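You operate a simulated robot arm through the tools that you are given. There is no shell and no other tool.

You run a simulated robot arm. Do the job below in one go: nothing can be reset, and whatever is moved stays where it is left.

Task
Press the blue cap home and stand the can in the free well.
Fine: yellow dial to 6 bar and left there, white switch on, slider in, then the yellow button once; slider out; the well is in the long grey tray. Set down upright: white can with a spray button.

It is judged by the outcome, as a careful person would: the job done as asked, and still so three seconds after it is handed in. It fails if anything else is knocked over, pushed out of place, dropped, spilled or broken. A push-on lid holds only when it is set on centred and level and pressed home; a screw cap is set on level and turned clockwise until tight.

Robot
A 7-joint arm with a two-finger parallel gripper, fixed in place. Base frame: the origin is on the floor under the middle of its stand, x ahead of it, y to its left, z up. Readings come in m, degrees, newtons and seconds.
With the tool pointing down near the work surface it reaches from about 0.6 to 0.62 m from the base axis. Its first joint turns from -166.0 to 166.0 degrees. Payload 4.4 kg.
The TCP is the grasp point between the finger pads, 0.023 m short of the fingertips. In the tool frame z runs along the fingers and y along their closing line. The gripper opens to 0.094 m. The fingers are 0.038 m wide and 0.01 m thick; the gripper's body (0.054 by 0.096 m) begins 0.039 m behind the TCP.
Orientation is told as [roll, pitch, yaw] about the base's x, y, z axes, in that order, counted from this pose: with the fingers straight down and closing along the base's y, the tool's x points along the base's -x, its y along +y and its z along -z.

Tools
- The arm moves only by the tool jog_arm. Its argument "deltas" is a list of rows, each a list of 2 entries, a list of its own where there are three numbers: the shift along the base's x, y, z in m, then the turn, a rotation vector about the base's x, y, z in degrees. In form: [[[x, y, z], [ax, ay, az]], ...]. A call has 1 to 20 rows; each row is the pose to reach, as a shift and turn from the pose commanded when the call began. "claw" is the finger opening in m, from 0 to 0.094, set as the call begins (left out, the last holds). A row lasts 0.2 s, in which the tool goes at most 0.05 m and 8.6 degrees; a call with a longer step from one row to the next is refused whole, and so is a gripper value outside its range. A pose out of reach is approached as far as the arm can. The call stops where the force on the tool passes 90 N (or 10 N more than at its start, if that is more) or the arm is blocked; 0.2 s more then pass. The fingers move at their own pace (about 0.108 m/s each) and stop on an object; they squeeze with about 38 N. The grip force told is the motor's: it shows also when the fingers shut on nothing. Time passes only in rows, and 0.2 s behind the last, so rows that repeat a pose let the fingers close. The reply holds the time, the measured pose of the TCP, the force on the tool along the base axes, the opening and the grip force, in the units named above and with some noise, with the torque about the TCP (base axes, N m) and any sound that the robot's microphone picked up, and new pictures: "show" is both (left out), scene, wrist or none.
- Cameras (640 x 400 px; columns grow to the right, rows downward): "scene" is fixed at [0.3863, -0.6504, 1.5455]; the picture's right is [0.37, 0.93, 0.00], its down [0.89, -0.35, -0.30] and it looks along [-0.28, 0.11, -0.95] (base axes); focal length 245 px, centre (320, 200). "wrist" rides on the gripper at [0.086, 0.016, -0.075] in the tool frame; the picture's right is [-0.18, 0.98, 0.00], its down [-0.58, -0.11, -0.81] and it looks along [-0.79, -0.15, 0.59] (tool axes); focal length 243 px, centre (320, 200). There is no depth. A picture from a camera that has moved, and an enlarged one, comes with that camera's place and axes in the base frame and with its lens. The place of the scene camera against the robot may be out by one fixed shift of up to 0.025 m in any direction.
- enlarge(camera, box): a new picture of the part [left, top, right, bottom] of that camera's present view, enlarged. It takes no simulated time.
- sign_off(): hands the job in; it is judged then, once.

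Nothing tells you positions but the pictures and the camera data. Unless the task says otherwise, let go and move clear before handing in.

The tools are called after "Emit:" as name(argument=value, ...) on one line, values as JSON. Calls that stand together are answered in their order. jog_arm: Moves the arm, as the interface text tells. Its arguments: {"type":"object","properties":{"deltas":{"type":"array"},"claw":{"type":"number"},"show":{"type":"string","enum":["both","scene","wrist","none"]}},"required":["deltas"]} The other tools are called the same way: enlarge (camera, box) takes an enlarged picture of a part of a camera's view; sign_off () hands the job in.

At the start:

```text
clock: 0.0
ee_pos: [0.1781, -0.4862, 1.1126]
tool_rot: [0.0, 0.1, -0.1]
ft_force: [0.9, -0.2, 0.0]
ft_torque: [0.02, -0.02, 0.0]
grip_width: 0.0937
finger_force: 0.2
```

scene: 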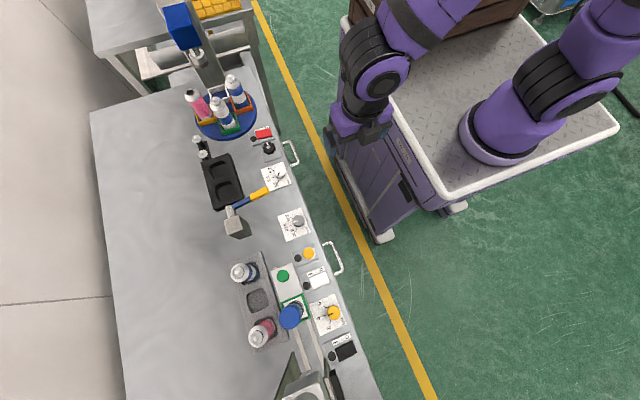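
wrist: 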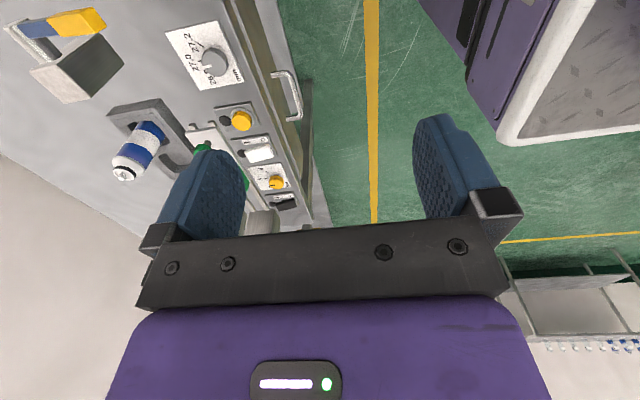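

I see a bench with a control panel along its near edge, a grey tray with two cans, a blue-capped object on a slider near a press, and a carousel. First I look closer at each part.

Emit:
enlarge(camera="scene", box=[220, 230, 380, 330])

Emit:
enlarge(camera="scene", box=[220, 300, 380, 400])

Emit:
enlarge(camera="scene", box=[160, 60, 320, 160])

Emit:
enlarge(camera="scene", box=[180, 140, 340, 240])

Emit:
enlarge(camera="wrist", box=[0, 0, 320, 220])

```text
4.00 times, centred on (300, 280) of scene
camera zoom: at [0.3863, -0.6504, 1.5455], right [0.37, 0.93, 0.0], down [0.89, -0.35, -0.3], along [-0.28, 0.11, -0.95], focal length 979 px, centre (400, -120)
```

zoom: 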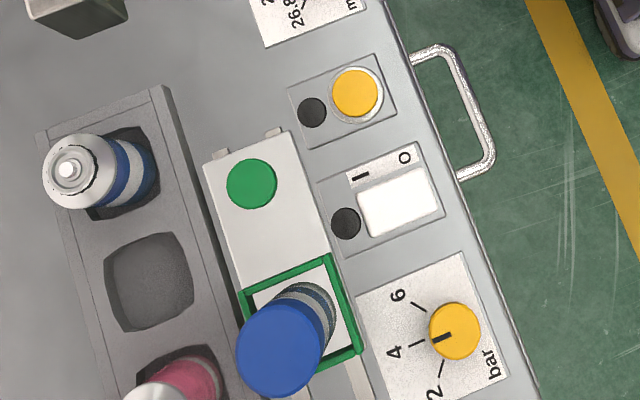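

```text
4.00 times, centred on (300, 350) of scene
camera zoom: at [0.3863, -0.6504, 1.5455], right [0.37, 0.93, 0.0], down [0.89, -0.35, -0.3], along [-0.28, 0.11, -0.95], focal length 979 px, centre (400, -400)
```

zoom: 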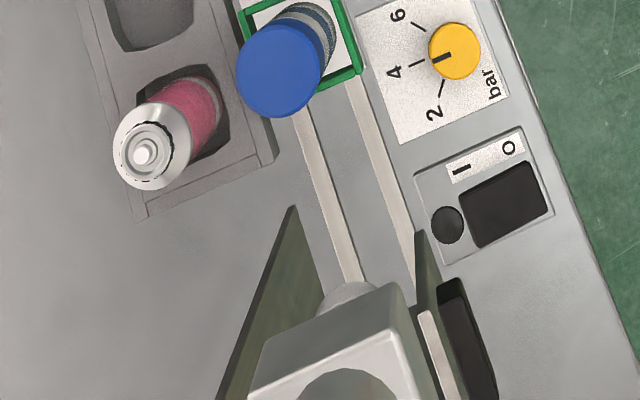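

```text
4.00 times, centred on (240, 110) of scene
camera zoom: at [0.3863, -0.6504, 1.5455], right [0.37, 0.93, 0.0], down [0.89, -0.35, -0.3], along [-0.28, 0.11, -0.95], focal length 979 px, centre (640, 560)
```

zoom: 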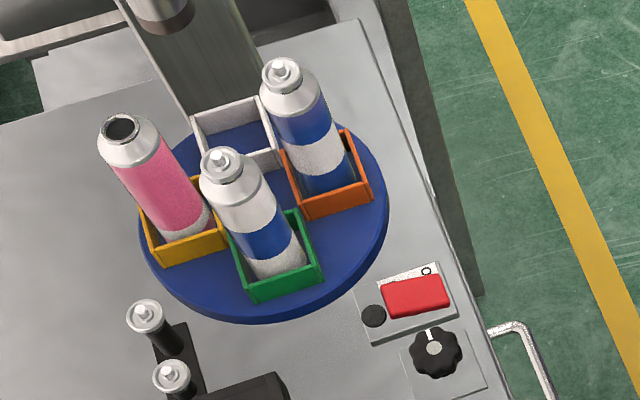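

```text
4.00 times, centred on (260, 190) of scene
camera zoom: at [0.3863, -0.6504, 1.5455], right [0.37, 0.93, 0.0], down [0.89, -0.35, -0.3], along [-0.28, 0.11, -0.95], focal length 979 px, centre (560, 240)
```

zoom: 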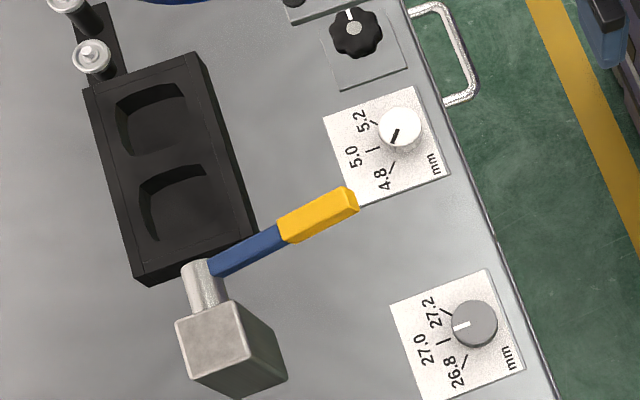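

```text
1.82 times, centred on (160, 110) of wrist
camera zoom: at [0.0904, -0.4704, 1.1876], right [0.18, 0.98, 0.0], down [0.58, -0.11, 0.81], along [0.79, -0.15, -0.59], focal length 441 px, centre (611, 364)
```

zoom: 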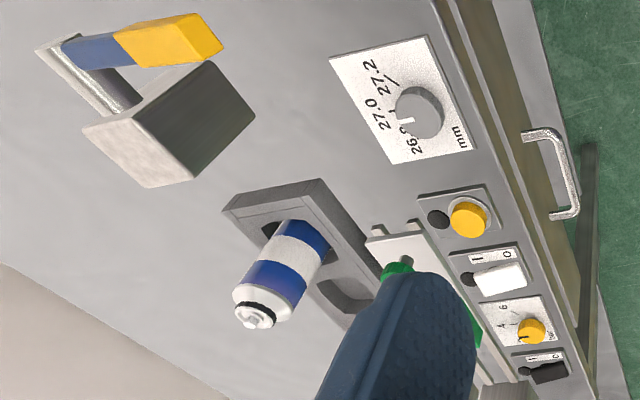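

The yellow button appears to be near (0.32, -0.655, 0.82), with the dial, switch and slider running along +x toward a press. The can with the blue cap sits at about (0.44, -0.74). I'll move out over the bench at a safe height to test reach and get a better view.

Emit:
jog_arm(deltas=[[[0.0, -0.04, 0.0], [0, 0, 0]], [[0.0, -0.08, 0.0], [0, 0, 0]], [[0.0, -0.12, 0.0], [0, 0, 0]], [[0.0, -0.16, 0.0], [0, 0, 0]], [[0.0, -0.2, 0.0], [0, 0, 0]], [[0.0, -0.2, 0.0], [0, 0, 0]]], show="both")

```text
clock: 1.4
ee_pos: [0.1799, -0.6856, 1.1113]
tool_rot: [0.1, 0.0, 0.0]
ft_force: [-0.3, 0.1, -0.2]
ft_torque: [-0.02, 0.0, -0.01]
grip_width: 0.0938
finger_force: 0.1
camera wrist: at [0.0929, -0.6697, 1.1868], right [0.18, 0.98, 0.0], down [0.58, -0.11, 0.81], along [0.79, -0.15, -0.59], focal length 243 px, centre (320, 200)
```

scene: 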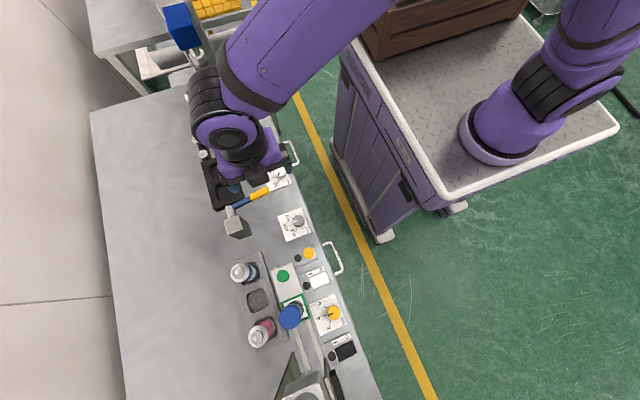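
wrist: 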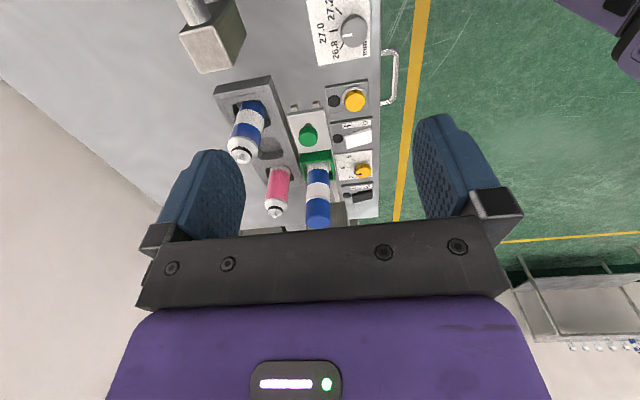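

The arm reaches that pose fine. I look closer from here at the panel, can and press.

Emit:
enlarge(camera="wrist", box=[200, 60, 400, 240])

Emit:
enlarge(camera="wrist", box=[290, 75, 390, 165])

Emit:
enlarge(camera="wrist", box=[290, 140, 390, 240])

```text
2.22 times, centred on (300, 150) of wrist
camera zoom: at [0.0929, -0.6697, 1.1868], right [0.18, 0.98, 0.0], down [0.58, -0.11, 0.81], along [0.79, -0.15, -0.59], focal length 539 px, centre (364, 311)
```

zoom: 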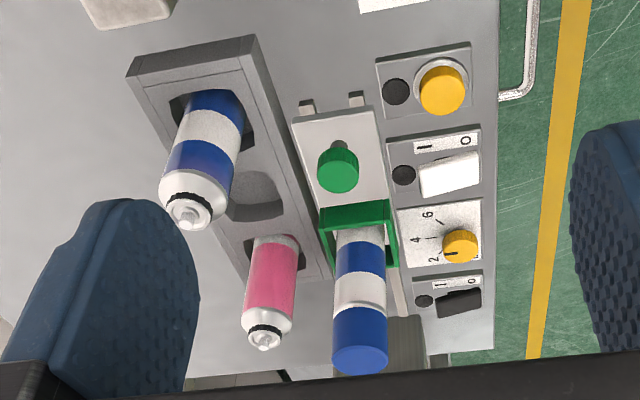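

```text
4.44 times, centred on (340, 120) of wrist
camera zoom: at [0.0929, -0.6697, 1.1868], right [0.18, 0.98, 0.0], down [0.58, -0.11, 0.81], along [0.79, -0.15, -0.59], focal length 1078 px, centre (231, 556)
```

zoom: 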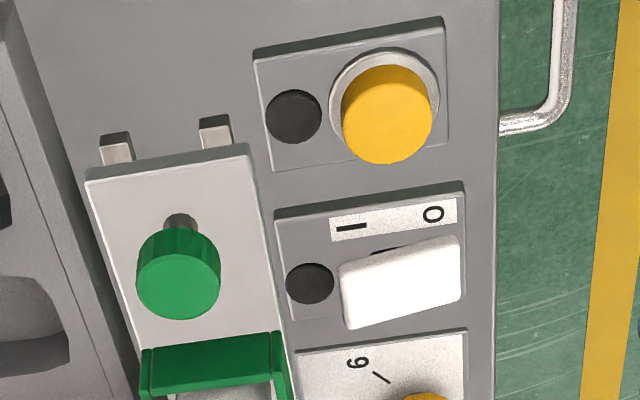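

```text
4.00 times, centred on (340, 190) of wrist
camera zoom: at [0.0929, -0.6697, 1.1868], right [0.18, 0.98, 0.0], down [0.58, -0.11, 0.81], along [0.79, -0.15, -0.59], focal length 970 px, centre (240, 240)
```

zoom: 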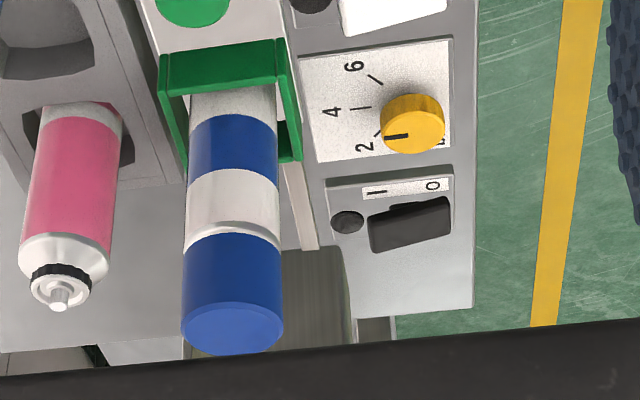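

The can on the slider carries the loose blue cap; the yellow dial appears to point at 4, the white switch is at O. Next I go above the dial at safe height, turning the tool by -90° so the camera looks from the robot side.

Emit:
jog_arm(deltas=[[[0.025, 0.003, 0.0], [0, 0, -7.5]], [[0.05, 0.006, 0.0], [0, 0, -15]], [[0.075, 0.009, 0.0], [0, 0, -22.5]], [[0.1, 0.012, 0.0], [0, 0, -30]], [[0.125, 0.015, 0.0], [0, 0, -37.5]], [[0.15, 0.018, 0.0], [0, 0, -45]], [[0.175, 0.021, 0.0], [0, 0, -52.5]], [[0.2, 0.024, 0.0], [0, 0, -60]], [[0.225, 0.027, 0.0], [0, 0, -67.5]], [[0.25, 0.03, 0.0], [0, 0, -75]], [[0.275, 0.033, 0.0], [0, 0, -82.5]], [[0.304, 0.036, 0.0], [0, 0, -90]], [[0.304, 0.036, 0.0], [0, 0, -90]]], show="both")

```text
clock: 4.2
ee_pos: [0.4813, -0.6512, 1.1127]
tool_rot: [0.1, 0.0, -90.0]
ft_force: [0.5, 0.3, 0.1]
ft_torque: [0.02, -0.02, 0.04]
grip_width: 0.0939
finger_force: 0.0
camera wrist: at [0.4969, -0.5646, 1.1866], right [0.98, -0.18, 0.0], down [-0.11, -0.58, 0.81], along [-0.15, -0.79, -0.59], focal length 243 px, centre (320, 200)
```

scene: 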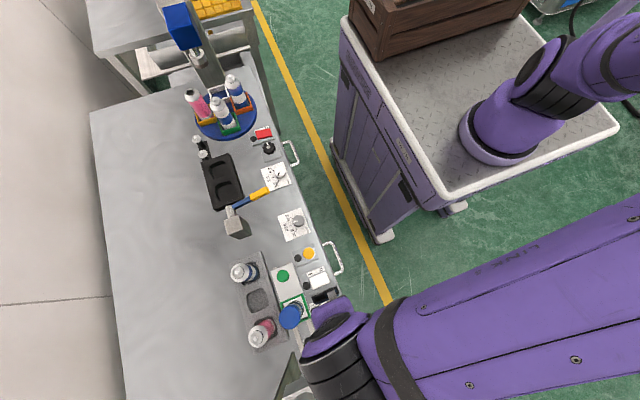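
wrist: 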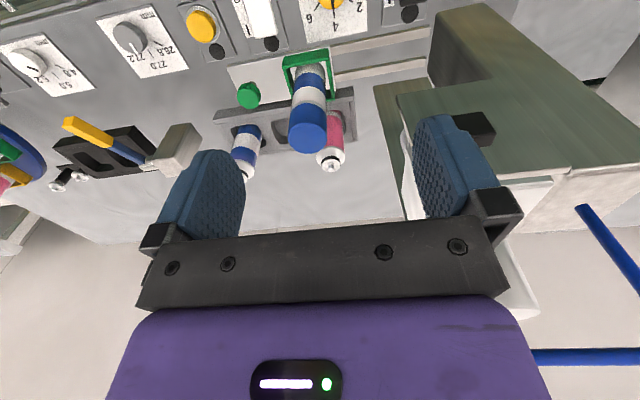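

Now I have a view from the robot side. I look closer at the dial, slider and press.

Emit:
enlarge(camera="wrist", box=[180, 0, 440, 160])

Emit:
enlarge(camera="wrist", box=[280, 0, 440, 100])

Emit:
enlarge(camera="wrist", box=[360, 0, 640, 240])

Emit:
enlarge(camera="scene", box=[220, 320, 380, 400])

```text
2.46 times, centred on (310, 80) of wrist
camera zoom: at [0.4969, -0.5646, 1.1866], right [0.98, -0.18, 0.0], down [-0.11, -0.58, 0.81], along [-0.15, -0.79, -0.59], focal length 597 px, centre (345, 495)
```

zoom: 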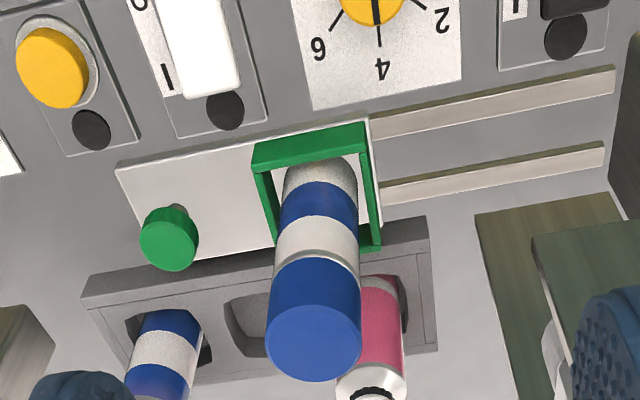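

```text
4.00 times, centred on (360, 50) of wrist
camera zoom: at [0.4969, -0.5646, 1.1866], right [0.98, -0.18, 0.0], down [-0.11, -0.58, 0.81], along [-0.15, -0.79, -0.59], focal length 970 px, centre (160, 800)
```

zoom: 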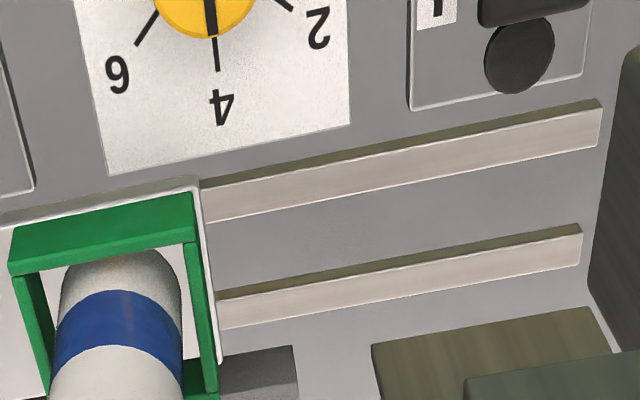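

```text
1.67 times, centred on (500, 120) of wrist
camera zoom: at [0.4969, -0.5646, 1.1866], right [0.98, -0.18, 0.0], down [-0.11, -0.58, 0.81], along [-0.15, -0.79, -0.59], focal length 404 px, centre (20, 333)
```

zoom: 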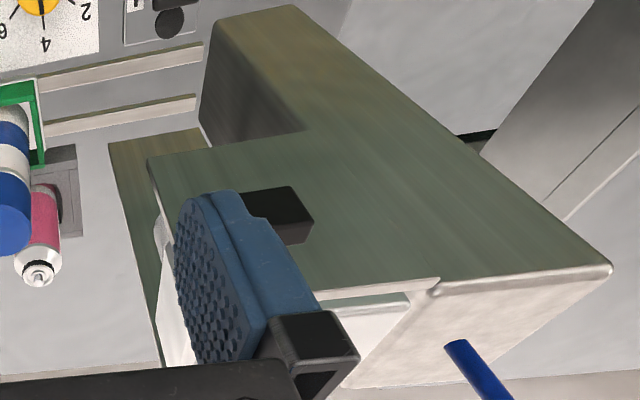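

```text
4.00 times, centred on (300, 360) of scene
camera zoom: at [0.3863, -0.6504, 1.5455], right [0.37, 0.93, 0.0], down [0.89, -0.35, -0.3], along [-0.28, 0.11, -0.95], focal length 979 px, centre (400, -440)
```

zoom: 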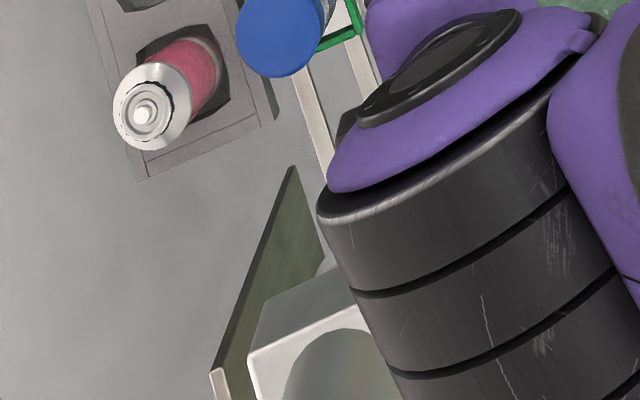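

Triangulating the wrist views: dial centre ≈ (0.4945, -0.6495, top 0.83), white switch ≈ (0.405, -0.657, 0.82), green slider knob ≈ (0.358, -0.740, 0.858), can axis ≈ (0.450, -0.739) with its cap top at 0.967. I lower above the dial to check reach and alignment.

Emit:
jog_arm(deltas=[[[0.006, 0.001, -0.03], [0, 0, 0]], [[0.012, 0.001, -0.06], [0, 0, 0]], [[0.012, 0.001, -0.09], [0, 0, 0]], [[0.012, 0.001, -0.12], [0, 0, 0]], [[0.012, 0.001, -0.12], [0, 0, 0]]], show="wrist")

```text
clock: 5.4
ee_pos: [0.4935, -0.6484, 0.9942]
tool_rot: [0.1, 0.0, -90.1]
ft_force: [-0.2, 0.1, -0.2]
ft_torque: [0.04, 0.01, 0.0]
grip_width: 0.0941
finger_force: 0.0
camera wrist: at [0.5089, -0.5634, 1.0691], right [0.98, -0.18, 0.0], down [-0.11, -0.58, 0.81], along [-0.15, -0.79, -0.59], focal length 243 px, centre (320, 200)
```

wrist: 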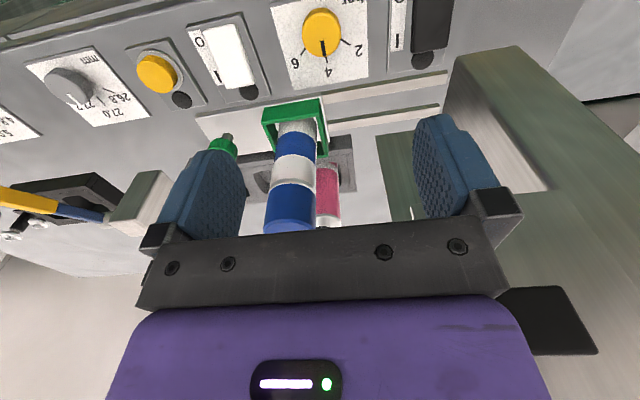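

Emit:
enlarge(camera="wrist", box=[260, 0, 380, 80])

Emit:
enlarge(camera="wrist", box=[120, 0, 280, 110])

Emit:
enlarge(camera="wrist", box=[380, 0, 640, 220])

```text
5.00 times, centred on (320, 40) of wrist
camera zoom: at [0.5089, -0.5634, 1.0691], right [0.98, -0.18, 0.0], down [-0.11, -0.58, 0.81], along [-0.15, -0.79, -0.59], focal length 1213 px, centre (320, 1000)
```

zoom: 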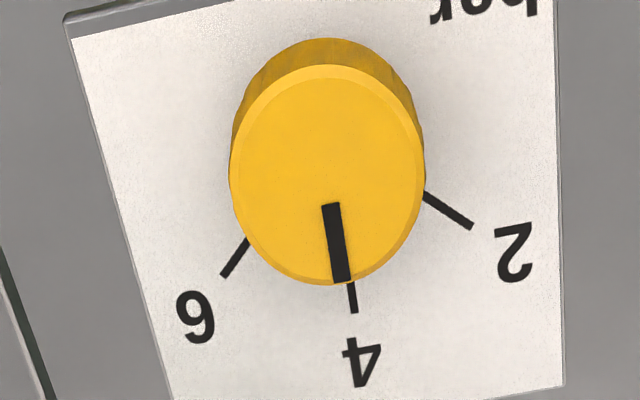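

```text
3.64 times, centred on (200, 55) of wrist
camera zoom: at [0.5089, -0.5634, 1.0691], right [0.98, -0.18, 0.0], down [-0.11, -0.58, 0.81], along [-0.15, -0.79, -0.59], focal length 882 px, centre (756, 727)
```

zoom: 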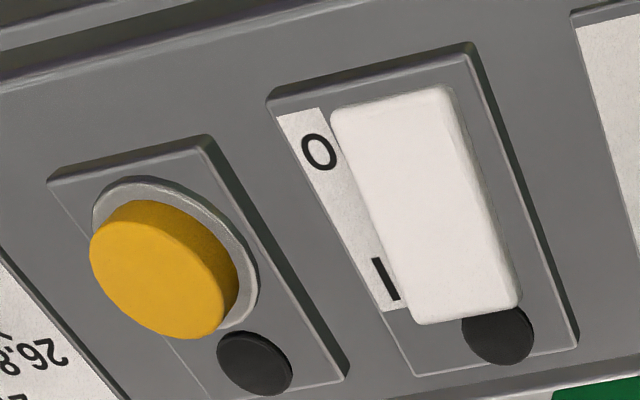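

```text
1.82 times, centred on (510, 110) of wrist
camera zoom: at [0.5089, -0.5634, 1.0691], right [0.98, -0.18, 0.0], down [-0.11, -0.58, 0.81], along [-0.15, -0.79, -0.59], focal length 441 px, centre (-26, 364)
```

zoom: 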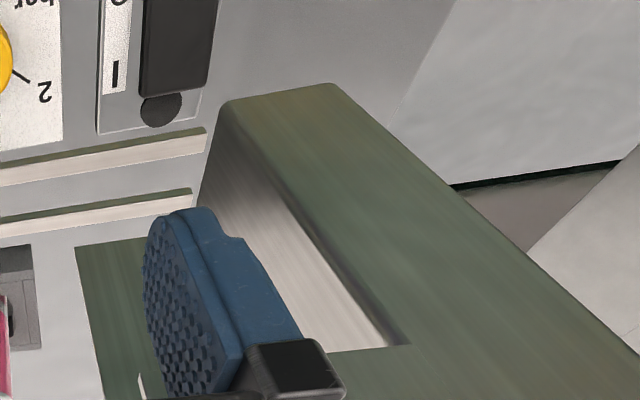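

The dial lies almost on the tool axis, about 34 mm across with the pointer at 4, and the white rocker is down on its O side. I narrow the fingers and descend closer over the dial.

Emit:
jog_arm(deltas=[[[0.0005, 0.0015, -0.03], [0, 0, 0]], [[0.0005, 0.0015, -0.06], [0, 0, 0]], [[0.0005, 0.0015, -0.09], [0, 0, 0]], [[0.0005, 0.0015, -0.11], [0, 0, 0]], [[0.0005, 0.0015, -0.11], [0, 0, 0]]], claw=0.06, show="both")

```text
clock: 6.6
ee_pos: [0.4934, -0.6479, 0.8828]
tool_rot: [0.1, 0.1, -90.0]
ft_force: [0.6, 0.0, 0.7]
ft_torque: [0.02, -0.01, -0.01]
grip_width: 0.0599
finger_force: 0.1
camera wrist: at [0.5085, -0.5608, 0.9575], right [0.98, -0.18, 0.0], down [-0.11, -0.58, 0.81], along [-0.15, -0.79, -0.59], focal length 243 px, centre (320, 200)
```

scene: 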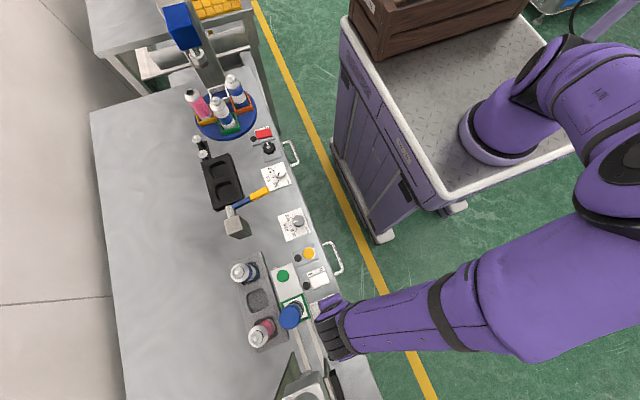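
wrist: 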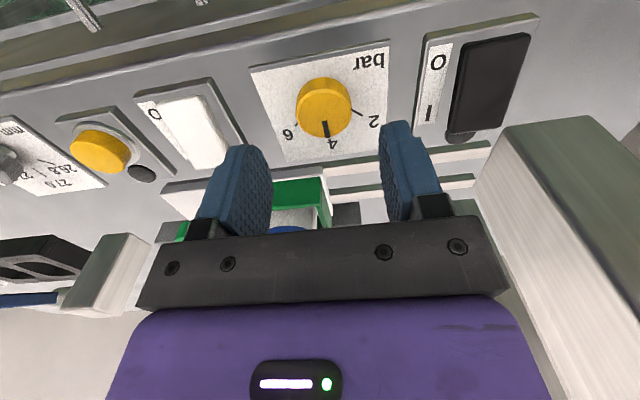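

Emit:
enlarge(camera="wrist", box=[240, 50, 400, 150])

Emit:
enlarge(camera="scene", box=[260, 260, 380, 360])

```text
4.00 times, centred on (320, 100) of wrist
camera zoom: at [0.5085, -0.5608, 0.9575], right [0.98, -0.18, 0.0], down [-0.11, -0.58, 0.81], along [-0.15, -0.79, -0.59], focal length 970 px, centre (320, 600)
```

zoom: 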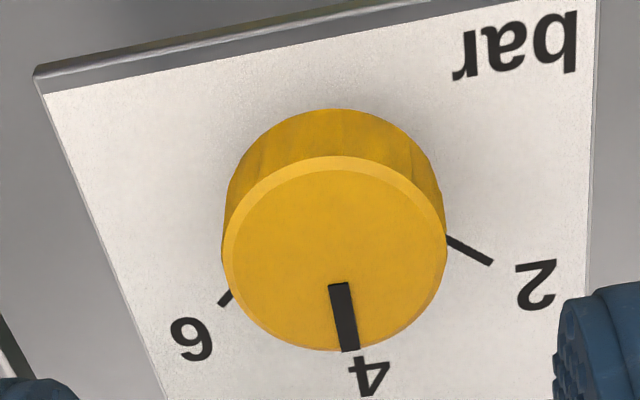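

```text
4.00 times, centred on (320, 310) of scene
camera zoom: at [0.3863, -0.6504, 1.5455], right [0.37, 0.93, 0.0], down [0.89, -0.35, -0.3], along [-0.28, 0.11, -0.95], focal length 979 px, centre (320, -240)
```

zoom: 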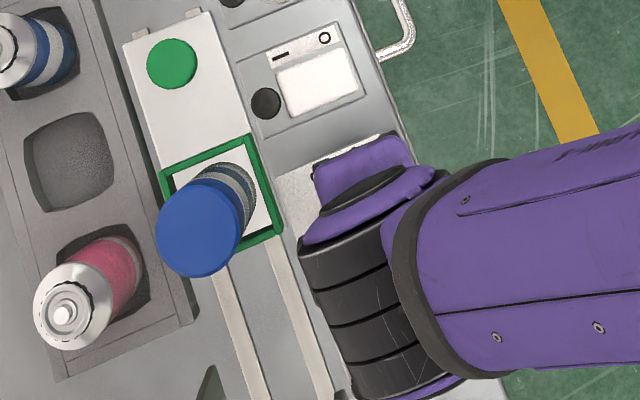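

Triangulation puts the dial top at z ≈ 0.827 and its plate at ≈ 0.815. I lower the open fingers to either side of it, staying just above the plate.

Emit:
jog_arm(deltas=[[[0.0005, 0, -0.015], [0, 0, 0]], [[0.0005, 0, -0.03], [0, 0, 0]], [[0.0005, 0, -0.036], [0, 0, 0]], [[0.0005, 0, -0.04], [0, 0, 0]], [[0.0005, 0, -0.04], [0, 0, 0]]], show="wrist")

```text
clock: 7.8
ee_pos: [0.4942, -0.6472, 0.8424]
tool_rot: [0.1, -0.1, -90.0]
ft_force: [-0.1, -0.2, 0.9]
ft_torque: [-0.02, 0.02, 0.05]
grip_width: 0.0601
finger_force: 0.1
camera wrist: at [0.5091, -0.5608, 0.9174], right [0.98, -0.18, 0.0], down [-0.11, -0.58, 0.81], along [-0.15, -0.79, -0.59], focal length 243 px, centre (320, 200)
```

wrist: 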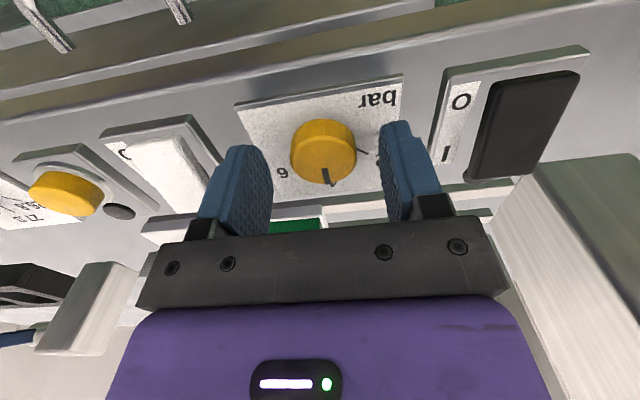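

The fingers straddle the dial. I close on it gently and keep the pose.

Emit:
jog_arm(deltas=[[[0, 0, 0], [0, 0, 0]], [[0, 0, 0], [0, 0, 0]], [[0, 0, 0], [0, 0, 0]]], claw=0.02, show="wrist")

```text
clock: 8.6
ee_pos: [0.4948, -0.6482, 0.8425]
tool_rot: [0.0, 0.1, -89.9]
ft_force: [11.6, -2.1, -2.3]
ft_torque: [-0.32, -0.47, 0.02]
grip_width: 0.0328
finger_force: 44.5
camera wrist: at [0.5103, -0.5607, 0.9175], right [0.98, -0.18, 0.0], down [-0.11, -0.58, 0.81], along [-0.15, -0.79, -0.59], focal length 243 px, centre (320, 200)
```

wrist: 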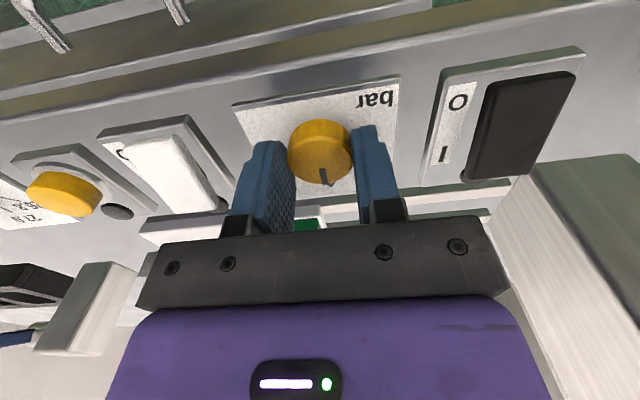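

The dial is held (33 mm). The ticks look about 50° apart, so I turn it clockwise (negative about z) by 45° and then check against the 6 mark.

Emit:
jog_arm(deltas=[[[0.0005, 0, 0], [0, 0, -7.5]], [[0.0005, 0, 0], [0, 0, -15]], [[0.0005, 0, 0], [0, 0, -22.5]], [[0.0005, 0, 0], [0, 0, -30]], [[0.0005, 0, 0], [0, 0, -37.5]], [[0.0005, 0, 0], [0, 0, -45]], [[0.0005, 0, 0], [0, 0, -45]]], show="both")

```text
clock: 10.2
ee_pos: [0.4978, -0.6481, 0.8424]
tool_rot: [-0.1, 0.0, -134.9]
ft_force: [16.6, 5.5, 4.6]
ft_torque: [0.4, -0.84, 0.01]
grip_width: 0.0329
finger_force: 45.1
camera wrist: at [0.5679, -0.598, 0.9175], right [0.56, -0.83, 0.0], down [-0.49, -0.33, 0.81], along [-0.67, -0.46, -0.59], focal length 243 px, centre (320, 200)
```

scene: 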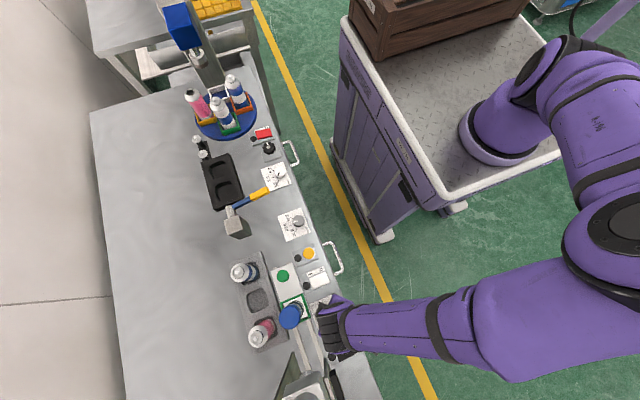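
wrist: 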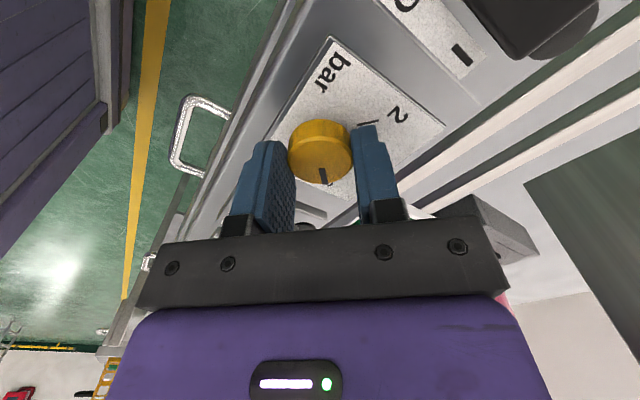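

Emit:
enlarge(camera="wrist", box=[240, 90, 400, 240])

Emit:
enlarge(camera="scene", box=[300, 280, 350, 320])

```text
2.67 times, centred on (320, 165) of wrist
camera zoom: at [0.5679, -0.598, 0.9175], right [0.56, -0.83, 0.0], down [-0.49, -0.33, 0.81], along [-0.67, -0.46, -0.59], focal length 647 px, centre (320, 293)
```

zoom: 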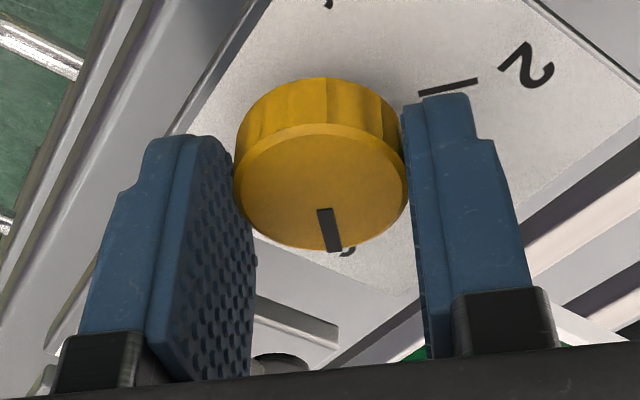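

```text
10.00 times, centred on (325, 300) of scene
camera zoom: at [0.3863, -0.6504, 1.5455], right [0.37, 0.93, 0.0], down [0.89, -0.35, -0.3], along [-0.28, 0.11, -0.95], focal length 2448 px, centre (270, -800)
```

zoom: 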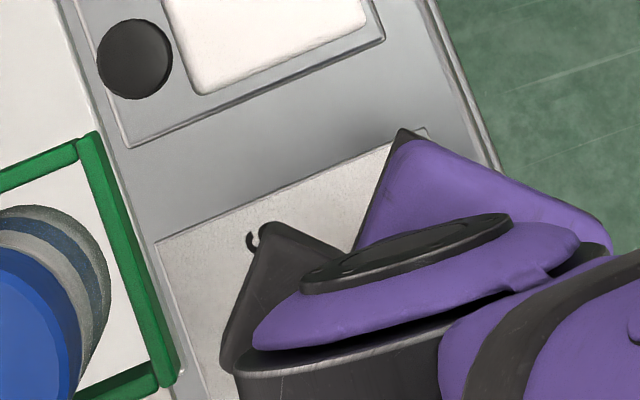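

The pointer is now near the 6 mark, hidden by the fingers. I release, rise a little and check.

Emit:
jog_arm(deltas=[[[0, 0, 0], [0, 0, 0]], [[0, 0, 0], [0, 0, 0]], [[0, 0, 0.02], [0, 0, 0]], [[0, 0, 0.05], [0, 0, 0]], [[0, 0, 0.08], [0, 0, 0]], [[0, 0, 0.08], [0, 0, 0]]], claw=0.06, show="wrist")

Emit:
enlarge(camera="wrist", box=[240, 10, 400, 110])

```text
clock: 11.6
ee_pos: [0.4955, -0.6486, 0.9229]
tool_rot: [0.0, 0.0, -134.9]
ft_force: [0.4, 0.3, 0.5]
ft_torque: [-0.02, -0.01, 0.03]
grip_width: 0.06
finger_force: 0.0
camera wrist: at [0.5678, -0.5993, 0.9979], right [0.57, -0.82, 0.0], down [-0.49, -0.33, 0.81], along [-0.67, -0.46, -0.59], focal length 243 px, centre (320, 200)
```

wrist: 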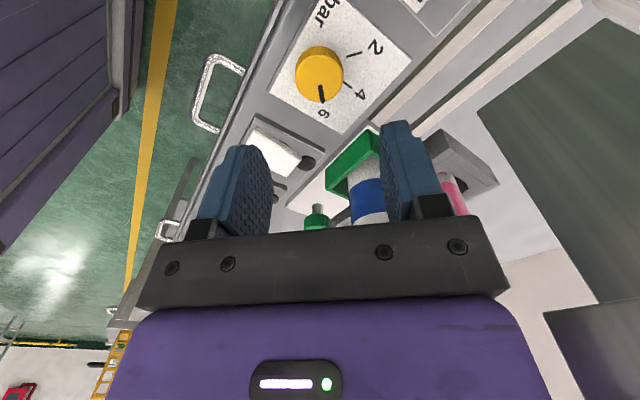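

```text
4.00 times, centred on (320, 60) of wrist
camera zoom: at [0.5678, -0.5993, 0.9979], right [0.57, -0.82, 0.0], down [-0.49, -0.33, 0.81], along [-0.67, -0.46, -0.59], focal length 970 px, centre (320, 760)
```

zoom: 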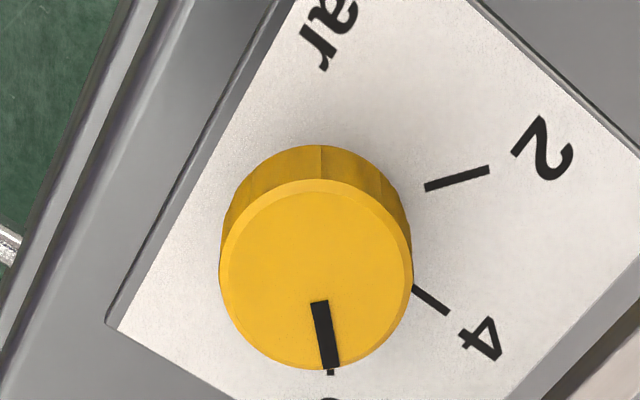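

The 6 tick is about 50° from the 4 tick and the pointer is at about 46°, so it is still slightly short. I regrip and turn another 4.5°.

Emit:
jog_arm(deltas=[[[-0.0005, 0, -0.03], [0, 0, 0]], [[-0.0005, 0, -0.06], [0, 0, 0]], [[-0.0005, 0, -0.075], [0, 0, 0]], [[-0.0005, 0, -0.083], [0, 0, 0]], [[-0.0005, 0, -0.083], [0, 0, 0]]], show="none")

Emit:
jog_arm(deltas=[[[0, 0, 0], [0, 0, 0]], [[0, 0, 0], [0, 0, 0]], [[0, 0, 0], [0, 0, -2]], [[0, 0, 0], [0, 0, -4.5]], [[0, 0, 0], [0, 0, -4.5]]], claw=0.02, show="wrist")

Emit:
jog_arm(deltas=[[[0, 0, 0], [0, 0, 0]], [[0, 0, 0], [0, 0, 0]], [[0, 0, 0.03], [0, 0, 0]], [[0, 0, 0.07], [0, 0, 0]], [[0, 0, 0.11], [0, 0, 0]], [[0, 0, 0.14], [0, 0, 0]], [[0, 0, 0.14], [0, 0, 0]]], claw=0.06, show="both")

Emit:
enlarge(camera="wrist", box=[256, 0, 384, 80])

```text
clock: 12.8
ee_pos: [0.4948, -0.6474, 0.8396]
tool_rot: [0.0, 0.1, -134.9]
ft_force: [0.6, -0.1, 1.2]
ft_torque: [0.0, -0.02, 0.01]
grip_width: 0.0599
finger_force: 0.0
```

```text
clock: 14.0
ee_pos: [0.4961, -0.648, 0.8408]
tool_rot: [0.1, 0.0, -139.4]
ft_force: [12.7, -12.4, 7.9]
ft_torque: [-0.25, 0.08, 0.01]
grip_width: 0.0329
finger_force: 44.8
camera wrist: at [0.5712, -0.604, 0.915], right [0.5, -0.87, 0.0], down [-0.51, -0.29, 0.81], along [-0.7, -0.4, -0.59], focal length 243 px, centre (320, 200)
```

wrist: 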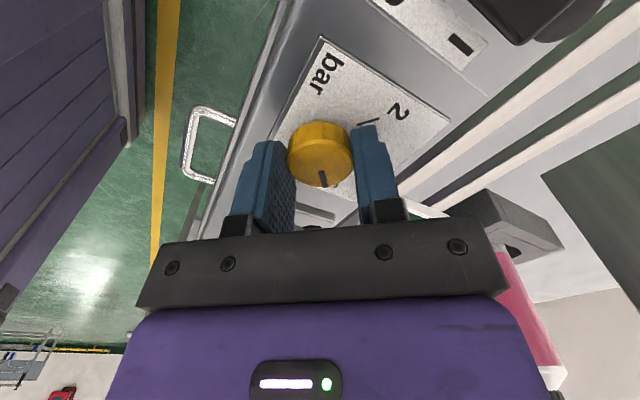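

```text
clock: 15.6
ee_pos: [0.4949, -0.6477, 0.9783]
tool_rot: [0.0, -0.1, -139.4]
ft_force: [0.3, -0.8, -0.6]
ft_torque: [0.01, -0.01, -0.03]
grip_width: 0.06
finger_force: 0.0
camera wrist: at [0.5705, -0.6034, 1.0536], right [0.5, -0.87, 0.0], down [-0.51, -0.3, 0.81], along [-0.7, -0.4, -0.59], focal length 243 px, centre (320, 200)
```

scene: 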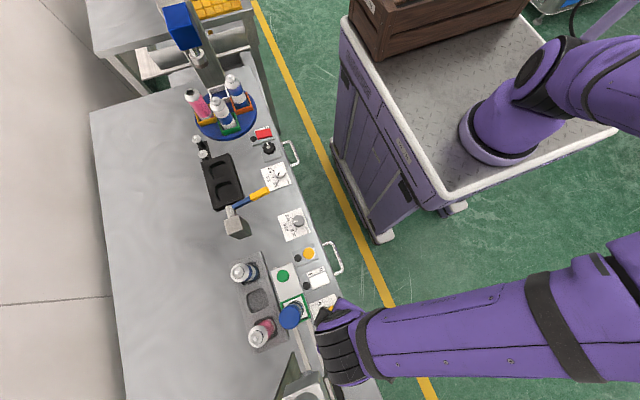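
wrist: 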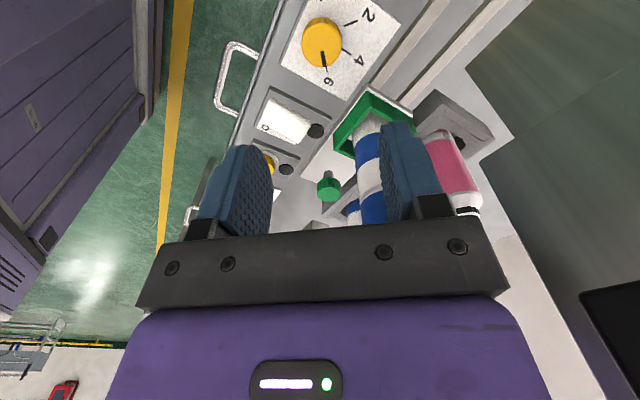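

```text
5.00 times, centred on (320, 40) of wrist
camera zoom: at [0.5705, -0.6034, 1.0536], right [0.5, -0.87, 0.0], down [-0.51, -0.3, 0.81], along [-0.7, -0.4, -0.59], focal length 1213 px, centre (320, 1000)
```

zoom: 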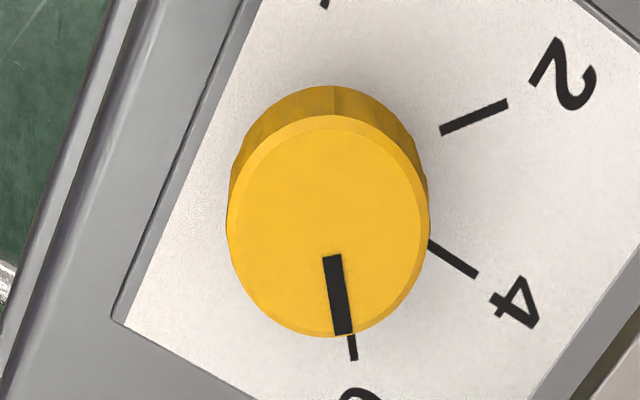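

The pointer is now lined up with the 6 tick. Next is the white switch: I raise, turn the tool to yaw -50° (to keep the hand clear of the capped can), close the fingers, and go above the raised "I" end at about (0.405, -0.68).

Emit:
jog_arm(deltas=[[[-0.005, 0, 0.02], [0, 0, 8.1]], [[-0.015, -0.003, 0.04], [0, 0, 16.2]], [[-0.025, -0.006, 0.05], [0, 0, 24.3]], [[-0.035, -0.01, 0.05], [0, 0, 32.4]], [[-0.045, -0.014, 0.05], [0, 0, 40.5]], [[-0.055, -0.018, 0.05], [0, 0, 48.6]], [[-0.065, -0.022, 0.05], [0, 0, 56.7]], [[-0.075, -0.026, 0.05], [0, 0, 64.8]], [[-0.082, -0.029, 0.05], [0, 0, 72.9]], [[-0.087, -0.031, 0.05], [0, 0, 81]], [[-0.09, -0.032, 0.03], [0, 0, 89.4]], [[-0.09, -0.032, 0.0], [0, 0, 89.4]], [[-0.09, -0.032, 0.0], [0, 0, 89.4]]], claw=0.0, show="both")

Emit:
enlarge(camera="wrist", box=[240, 0, 400, 160])

```text
clock: 18.4
ee_pos: [0.4053, -0.6791, 0.9803]
tool_rot: [-0.1, 0.0, -50.1]
ft_force: [0.6, 0.8, -0.4]
ft_torque: [0.02, 0.0, -0.03]
grip_width: 0.0001
finger_force: 38.3
camera wrist: at [0.3609, -0.6026, 1.055], right [0.87, 0.49, 0.0], down [0.29, -0.52, 0.81], along [0.4, -0.7, -0.59], focal length 243 px, centre (320, 200)
```

scene: 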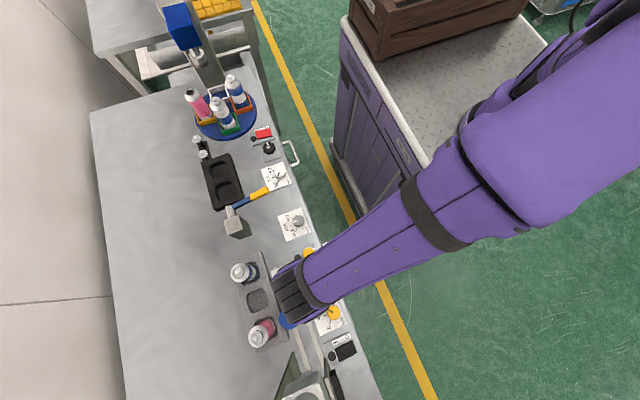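
wrist: 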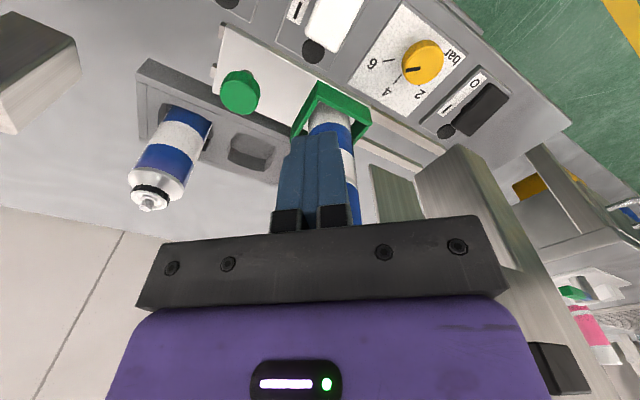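

```text
2.50 times, centred on (320, 80) of wrist
camera zoom: at [0.3609, -0.6026, 1.055], right [0.87, 0.49, 0.0], down [0.29, -0.52, 0.81], along [0.4, -0.7, -0.59], focal length 606 px, centre (320, 500)
```

zoom: 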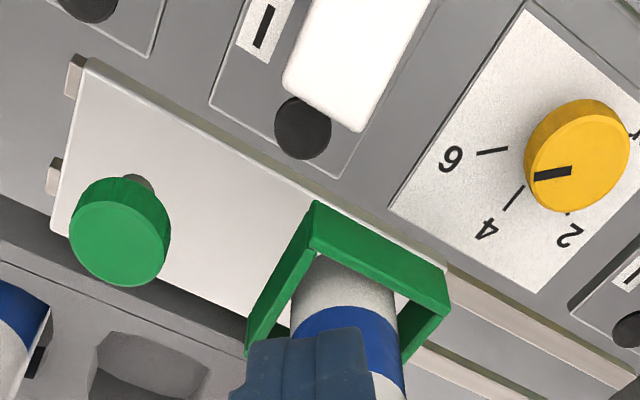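

The dial reads 6 and the rocker's I end is under the tool. To press just that end I turn to yaw -70° and tilt 15° so that one edge of the closed fingertips leads and the hand leans away from the can, then come down to just above it.

Emit:
jog_arm(deltas=[[[0.002, -0.002, 0.0], [0, 0, -7]], [[0.004, -0.005, 0.0], [0, 0, -14]], [[0.004, -0.005, 0.0], [0, 0, -20]], [[0.004, -0.005, 0.0], [0, 0, -20]]], claw=0.0, show="none")

Emit:
jog_arm(deltas=[[[0, 0, 0.0], [-7.05, -2.56, 0]], [[0, 0, -0.01], [-14.1, -5.13, 0]], [[0, 0, -0.05], [-14.1, -5.13, 0]], [[0, 0, -0.09], [-14.1, -5.13, 0]], [[0, 0, -0.11], [-14.1, -5.13, 0]], [[0, 0, -0.11], [-14.1, -5.13, 0]]], show="both")

Emit:
enlarge(camera="wrist", box=[240, 80, 400, 220])

Emit:
enlarge(camera="scene", box=[240, 240, 360, 340])

```text
clock: 19.4
ee_pos: [0.4094, -0.6855, 0.9796]
tool_rot: [0.1, 0.0, -70.2]
ft_force: [-0.1, -0.3, 0.1]
ft_torque: [0.01, -0.02, -0.03]
grip_width: 0.0
finger_force: 38.0
```

```text
clock: 20.8
ee_pos: [0.4097, -0.6843, 0.8704]
tool_rot: [0.0, -15.0, -70.1]
ft_force: [-0.3, -0.1, 0.1]
ft_torque: [0.04, 0.01, 0.03]
grip_width: 0.0001
finger_force: 38.2
camera wrist: at [0.3889, -0.5828, 0.9203], right [0.98, 0.17, 0.05], down [0.02, -0.37, 0.93], along [0.17, -0.91, -0.37], focal length 243 px, centre (320, 200)
```

scene: 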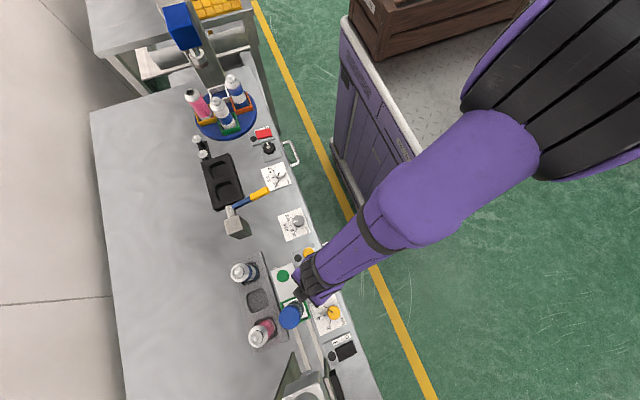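
wrist: 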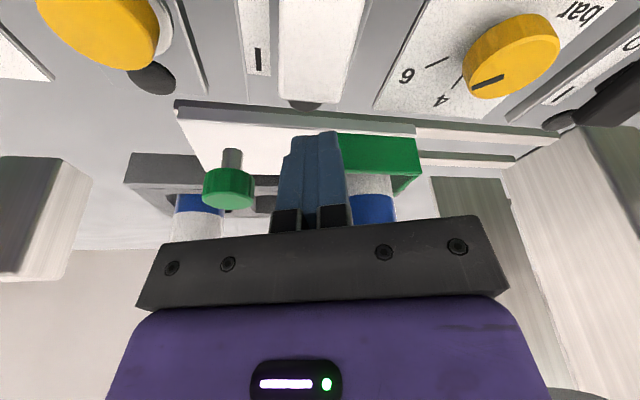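

```text
2.86 times, centred on (320, 150) of wrist
camera zoom: at [0.3889, -0.5828, 0.9203], right [0.98, 0.17, 0.05], down [0.02, -0.37, 0.93], along [0.17, -0.91, -0.37], focal length 693 px, centre (320, 343)
```

zoom: 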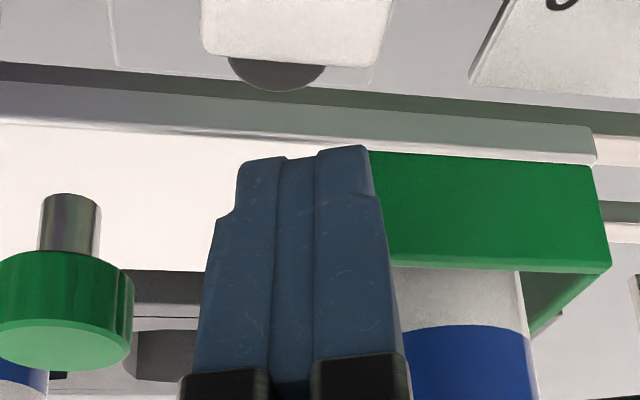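

```text
4.00 times, centred on (300, 290) of scene
camera zoom: at [0.3863, -0.6504, 1.5455], right [0.37, 0.93, 0.0], down [0.89, -0.35, -0.3], along [-0.28, 0.11, -0.95], focal length 979 px, centre (400, -160)
```

zoom: 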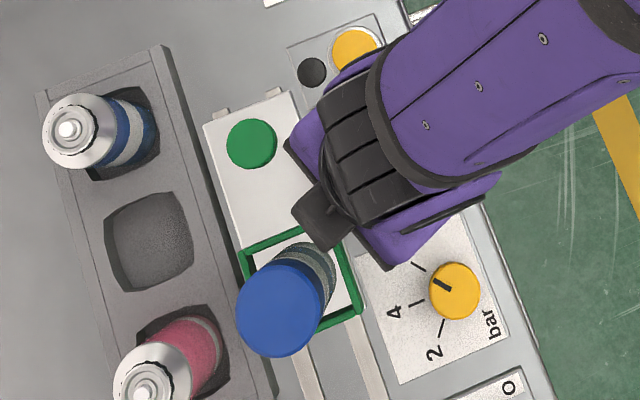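

The far corner of the fingertips would come too close to the green frame at this yaw, so I turn to yaw -90° and shift to x ≈ 0.398, keeping height.

Emit:
jog_arm(deltas=[[[-0.004, 0, 0.01], [0, 0, -6]], [[-0.008, 0, 0.01], [0, 0, -13]], [[-0.011, -0.0005, 0.01], [0, 0, -20]], [[-0.011, -0.0005, 0.0], [0, 0, -20]], [[-0.011, -0.0005, 0.0], [0, 0, -20]]], show="wrist")

Emit:
enlarge(camera="wrist", box=[240, 60, 400, 220])

Emit:
enlarge(camera="scene", box=[240, 240, 360, 340])

```text
clock: 22.0
ee_pos: [0.399, -0.687, 0.8692]
tool_rot: [0.0, -15.0, -90.0]
ft_force: [-0.7, -0.3, 0.5]
ft_torque: [0.04, 0.01, -0.02]
grip_width: 0.0
finger_force: 38.5
camera wrist: at [0.4133, -0.5835, 0.9198], right [0.98, -0.18, 0.05], down [-0.11, -0.35, 0.93], along [-0.15, -0.92, -0.37], focal length 243 px, centre (320, 200)
```

wrist: 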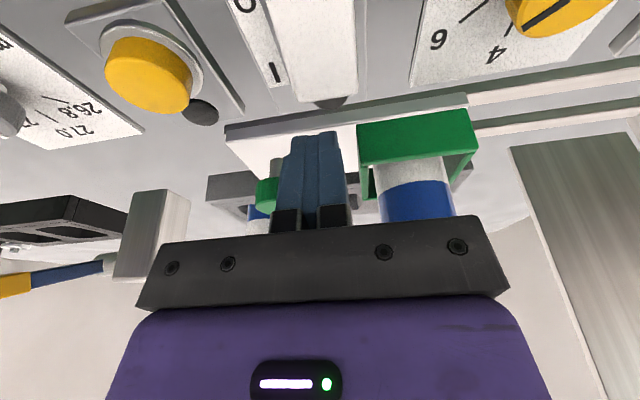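

```text
2.50 times, centred on (320, 140) of wrist
camera zoom: at [0.4133, -0.5835, 0.9198], right [0.98, -0.18, 0.05], down [-0.11, -0.35, 0.93], along [-0.15, -0.92, -0.37], focal length 606 px, centre (320, 350)
```

zoom: 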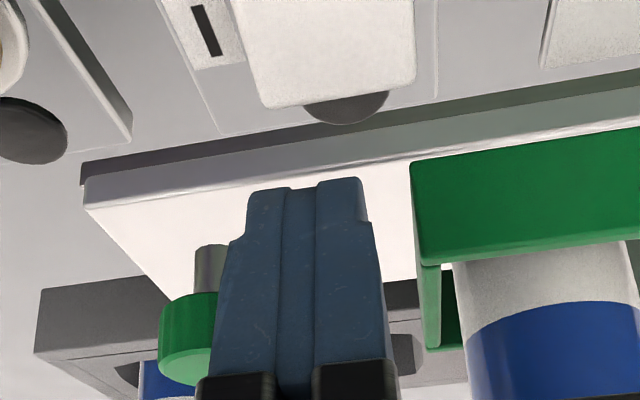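

```text
4.00 times, centred on (300, 290) of scene
camera zoom: at [0.3863, -0.6504, 1.5455], right [0.37, 0.93, 0.0], down [0.89, -0.35, -0.3], along [-0.28, 0.11, -0.95], focal length 979 px, centre (400, -160)
```

zoom: 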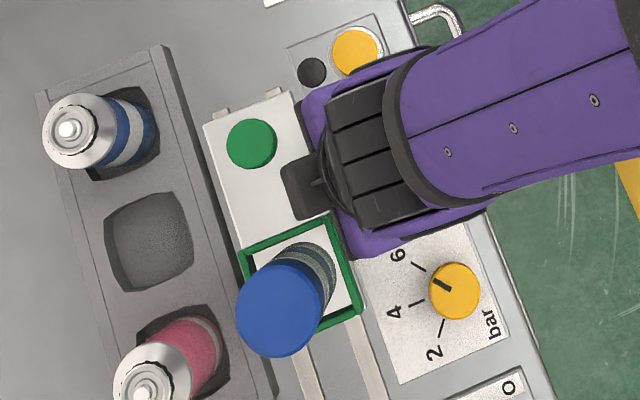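

The fingertips taper, so their leading edge is near y ≈ -0.683, just past the rocker. I shift 10 mm toward the robot and press down slowly.

Emit:
jog_arm(deltas=[[[0, 0.01, 0.0], [0, 0, 0]], [[0, 0.01, -0.01], [0, 0, 0]], [[0, 0.01, -0.016], [0, 0, 0]], [[0, 0.01, -0.019], [0, 0, 0]], [[0, 0.01, -0.022], [0, 0, 0]], [[0, 0.01, -0.024], [0, 0, 0]], [[0, 0.01, -0.026], [0, 0, 0]]], show="wrist")

Emit:
enlarge(camera="wrist", box=[220, 60, 420, 220])

```text
clock: 23.6
ee_pos: [0.3958, -0.6765, 0.8483]
tool_rot: [0.2, -15.6, -90.2]
ft_force: [-6.9, 8.9, 88.9]
ft_torque: [1.33, 0.14, 0.25]
grip_width: 0.0
finger_force: 37.7
camera wrist: at [0.4124, -0.573, 0.8985], right [0.98, -0.18, 0.05], down [-0.11, -0.34, 0.93], along [-0.15, -0.92, -0.36], focal length 243 px, centre (320, 200)
```

wrist: 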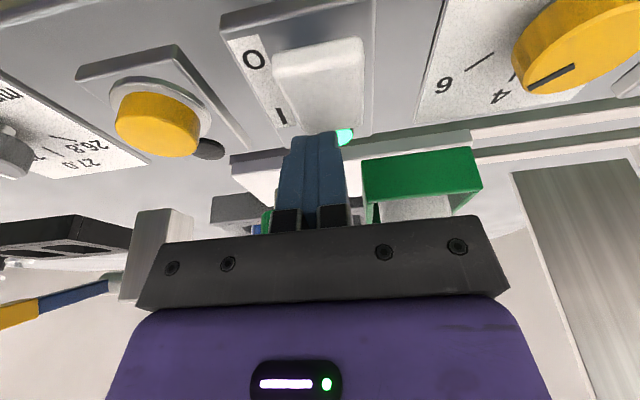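

```text
2.50 times, centred on (320, 140) of wrist
camera zoom: at [0.4124, -0.573, 0.8985], right [0.98, -0.18, 0.05], down [-0.11, -0.34, 0.93], along [-0.15, -0.92, -0.36], focal length 606 px, centre (320, 350)
```

zoom: 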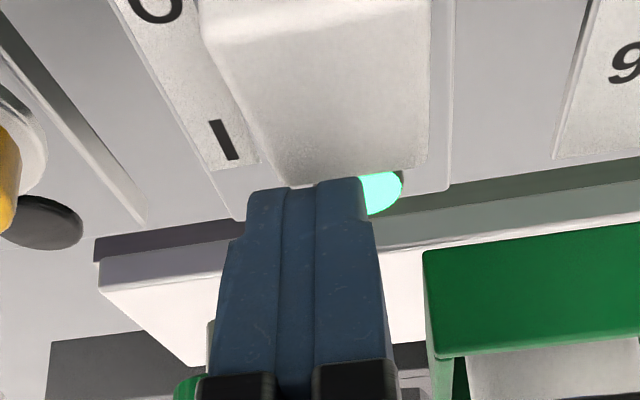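

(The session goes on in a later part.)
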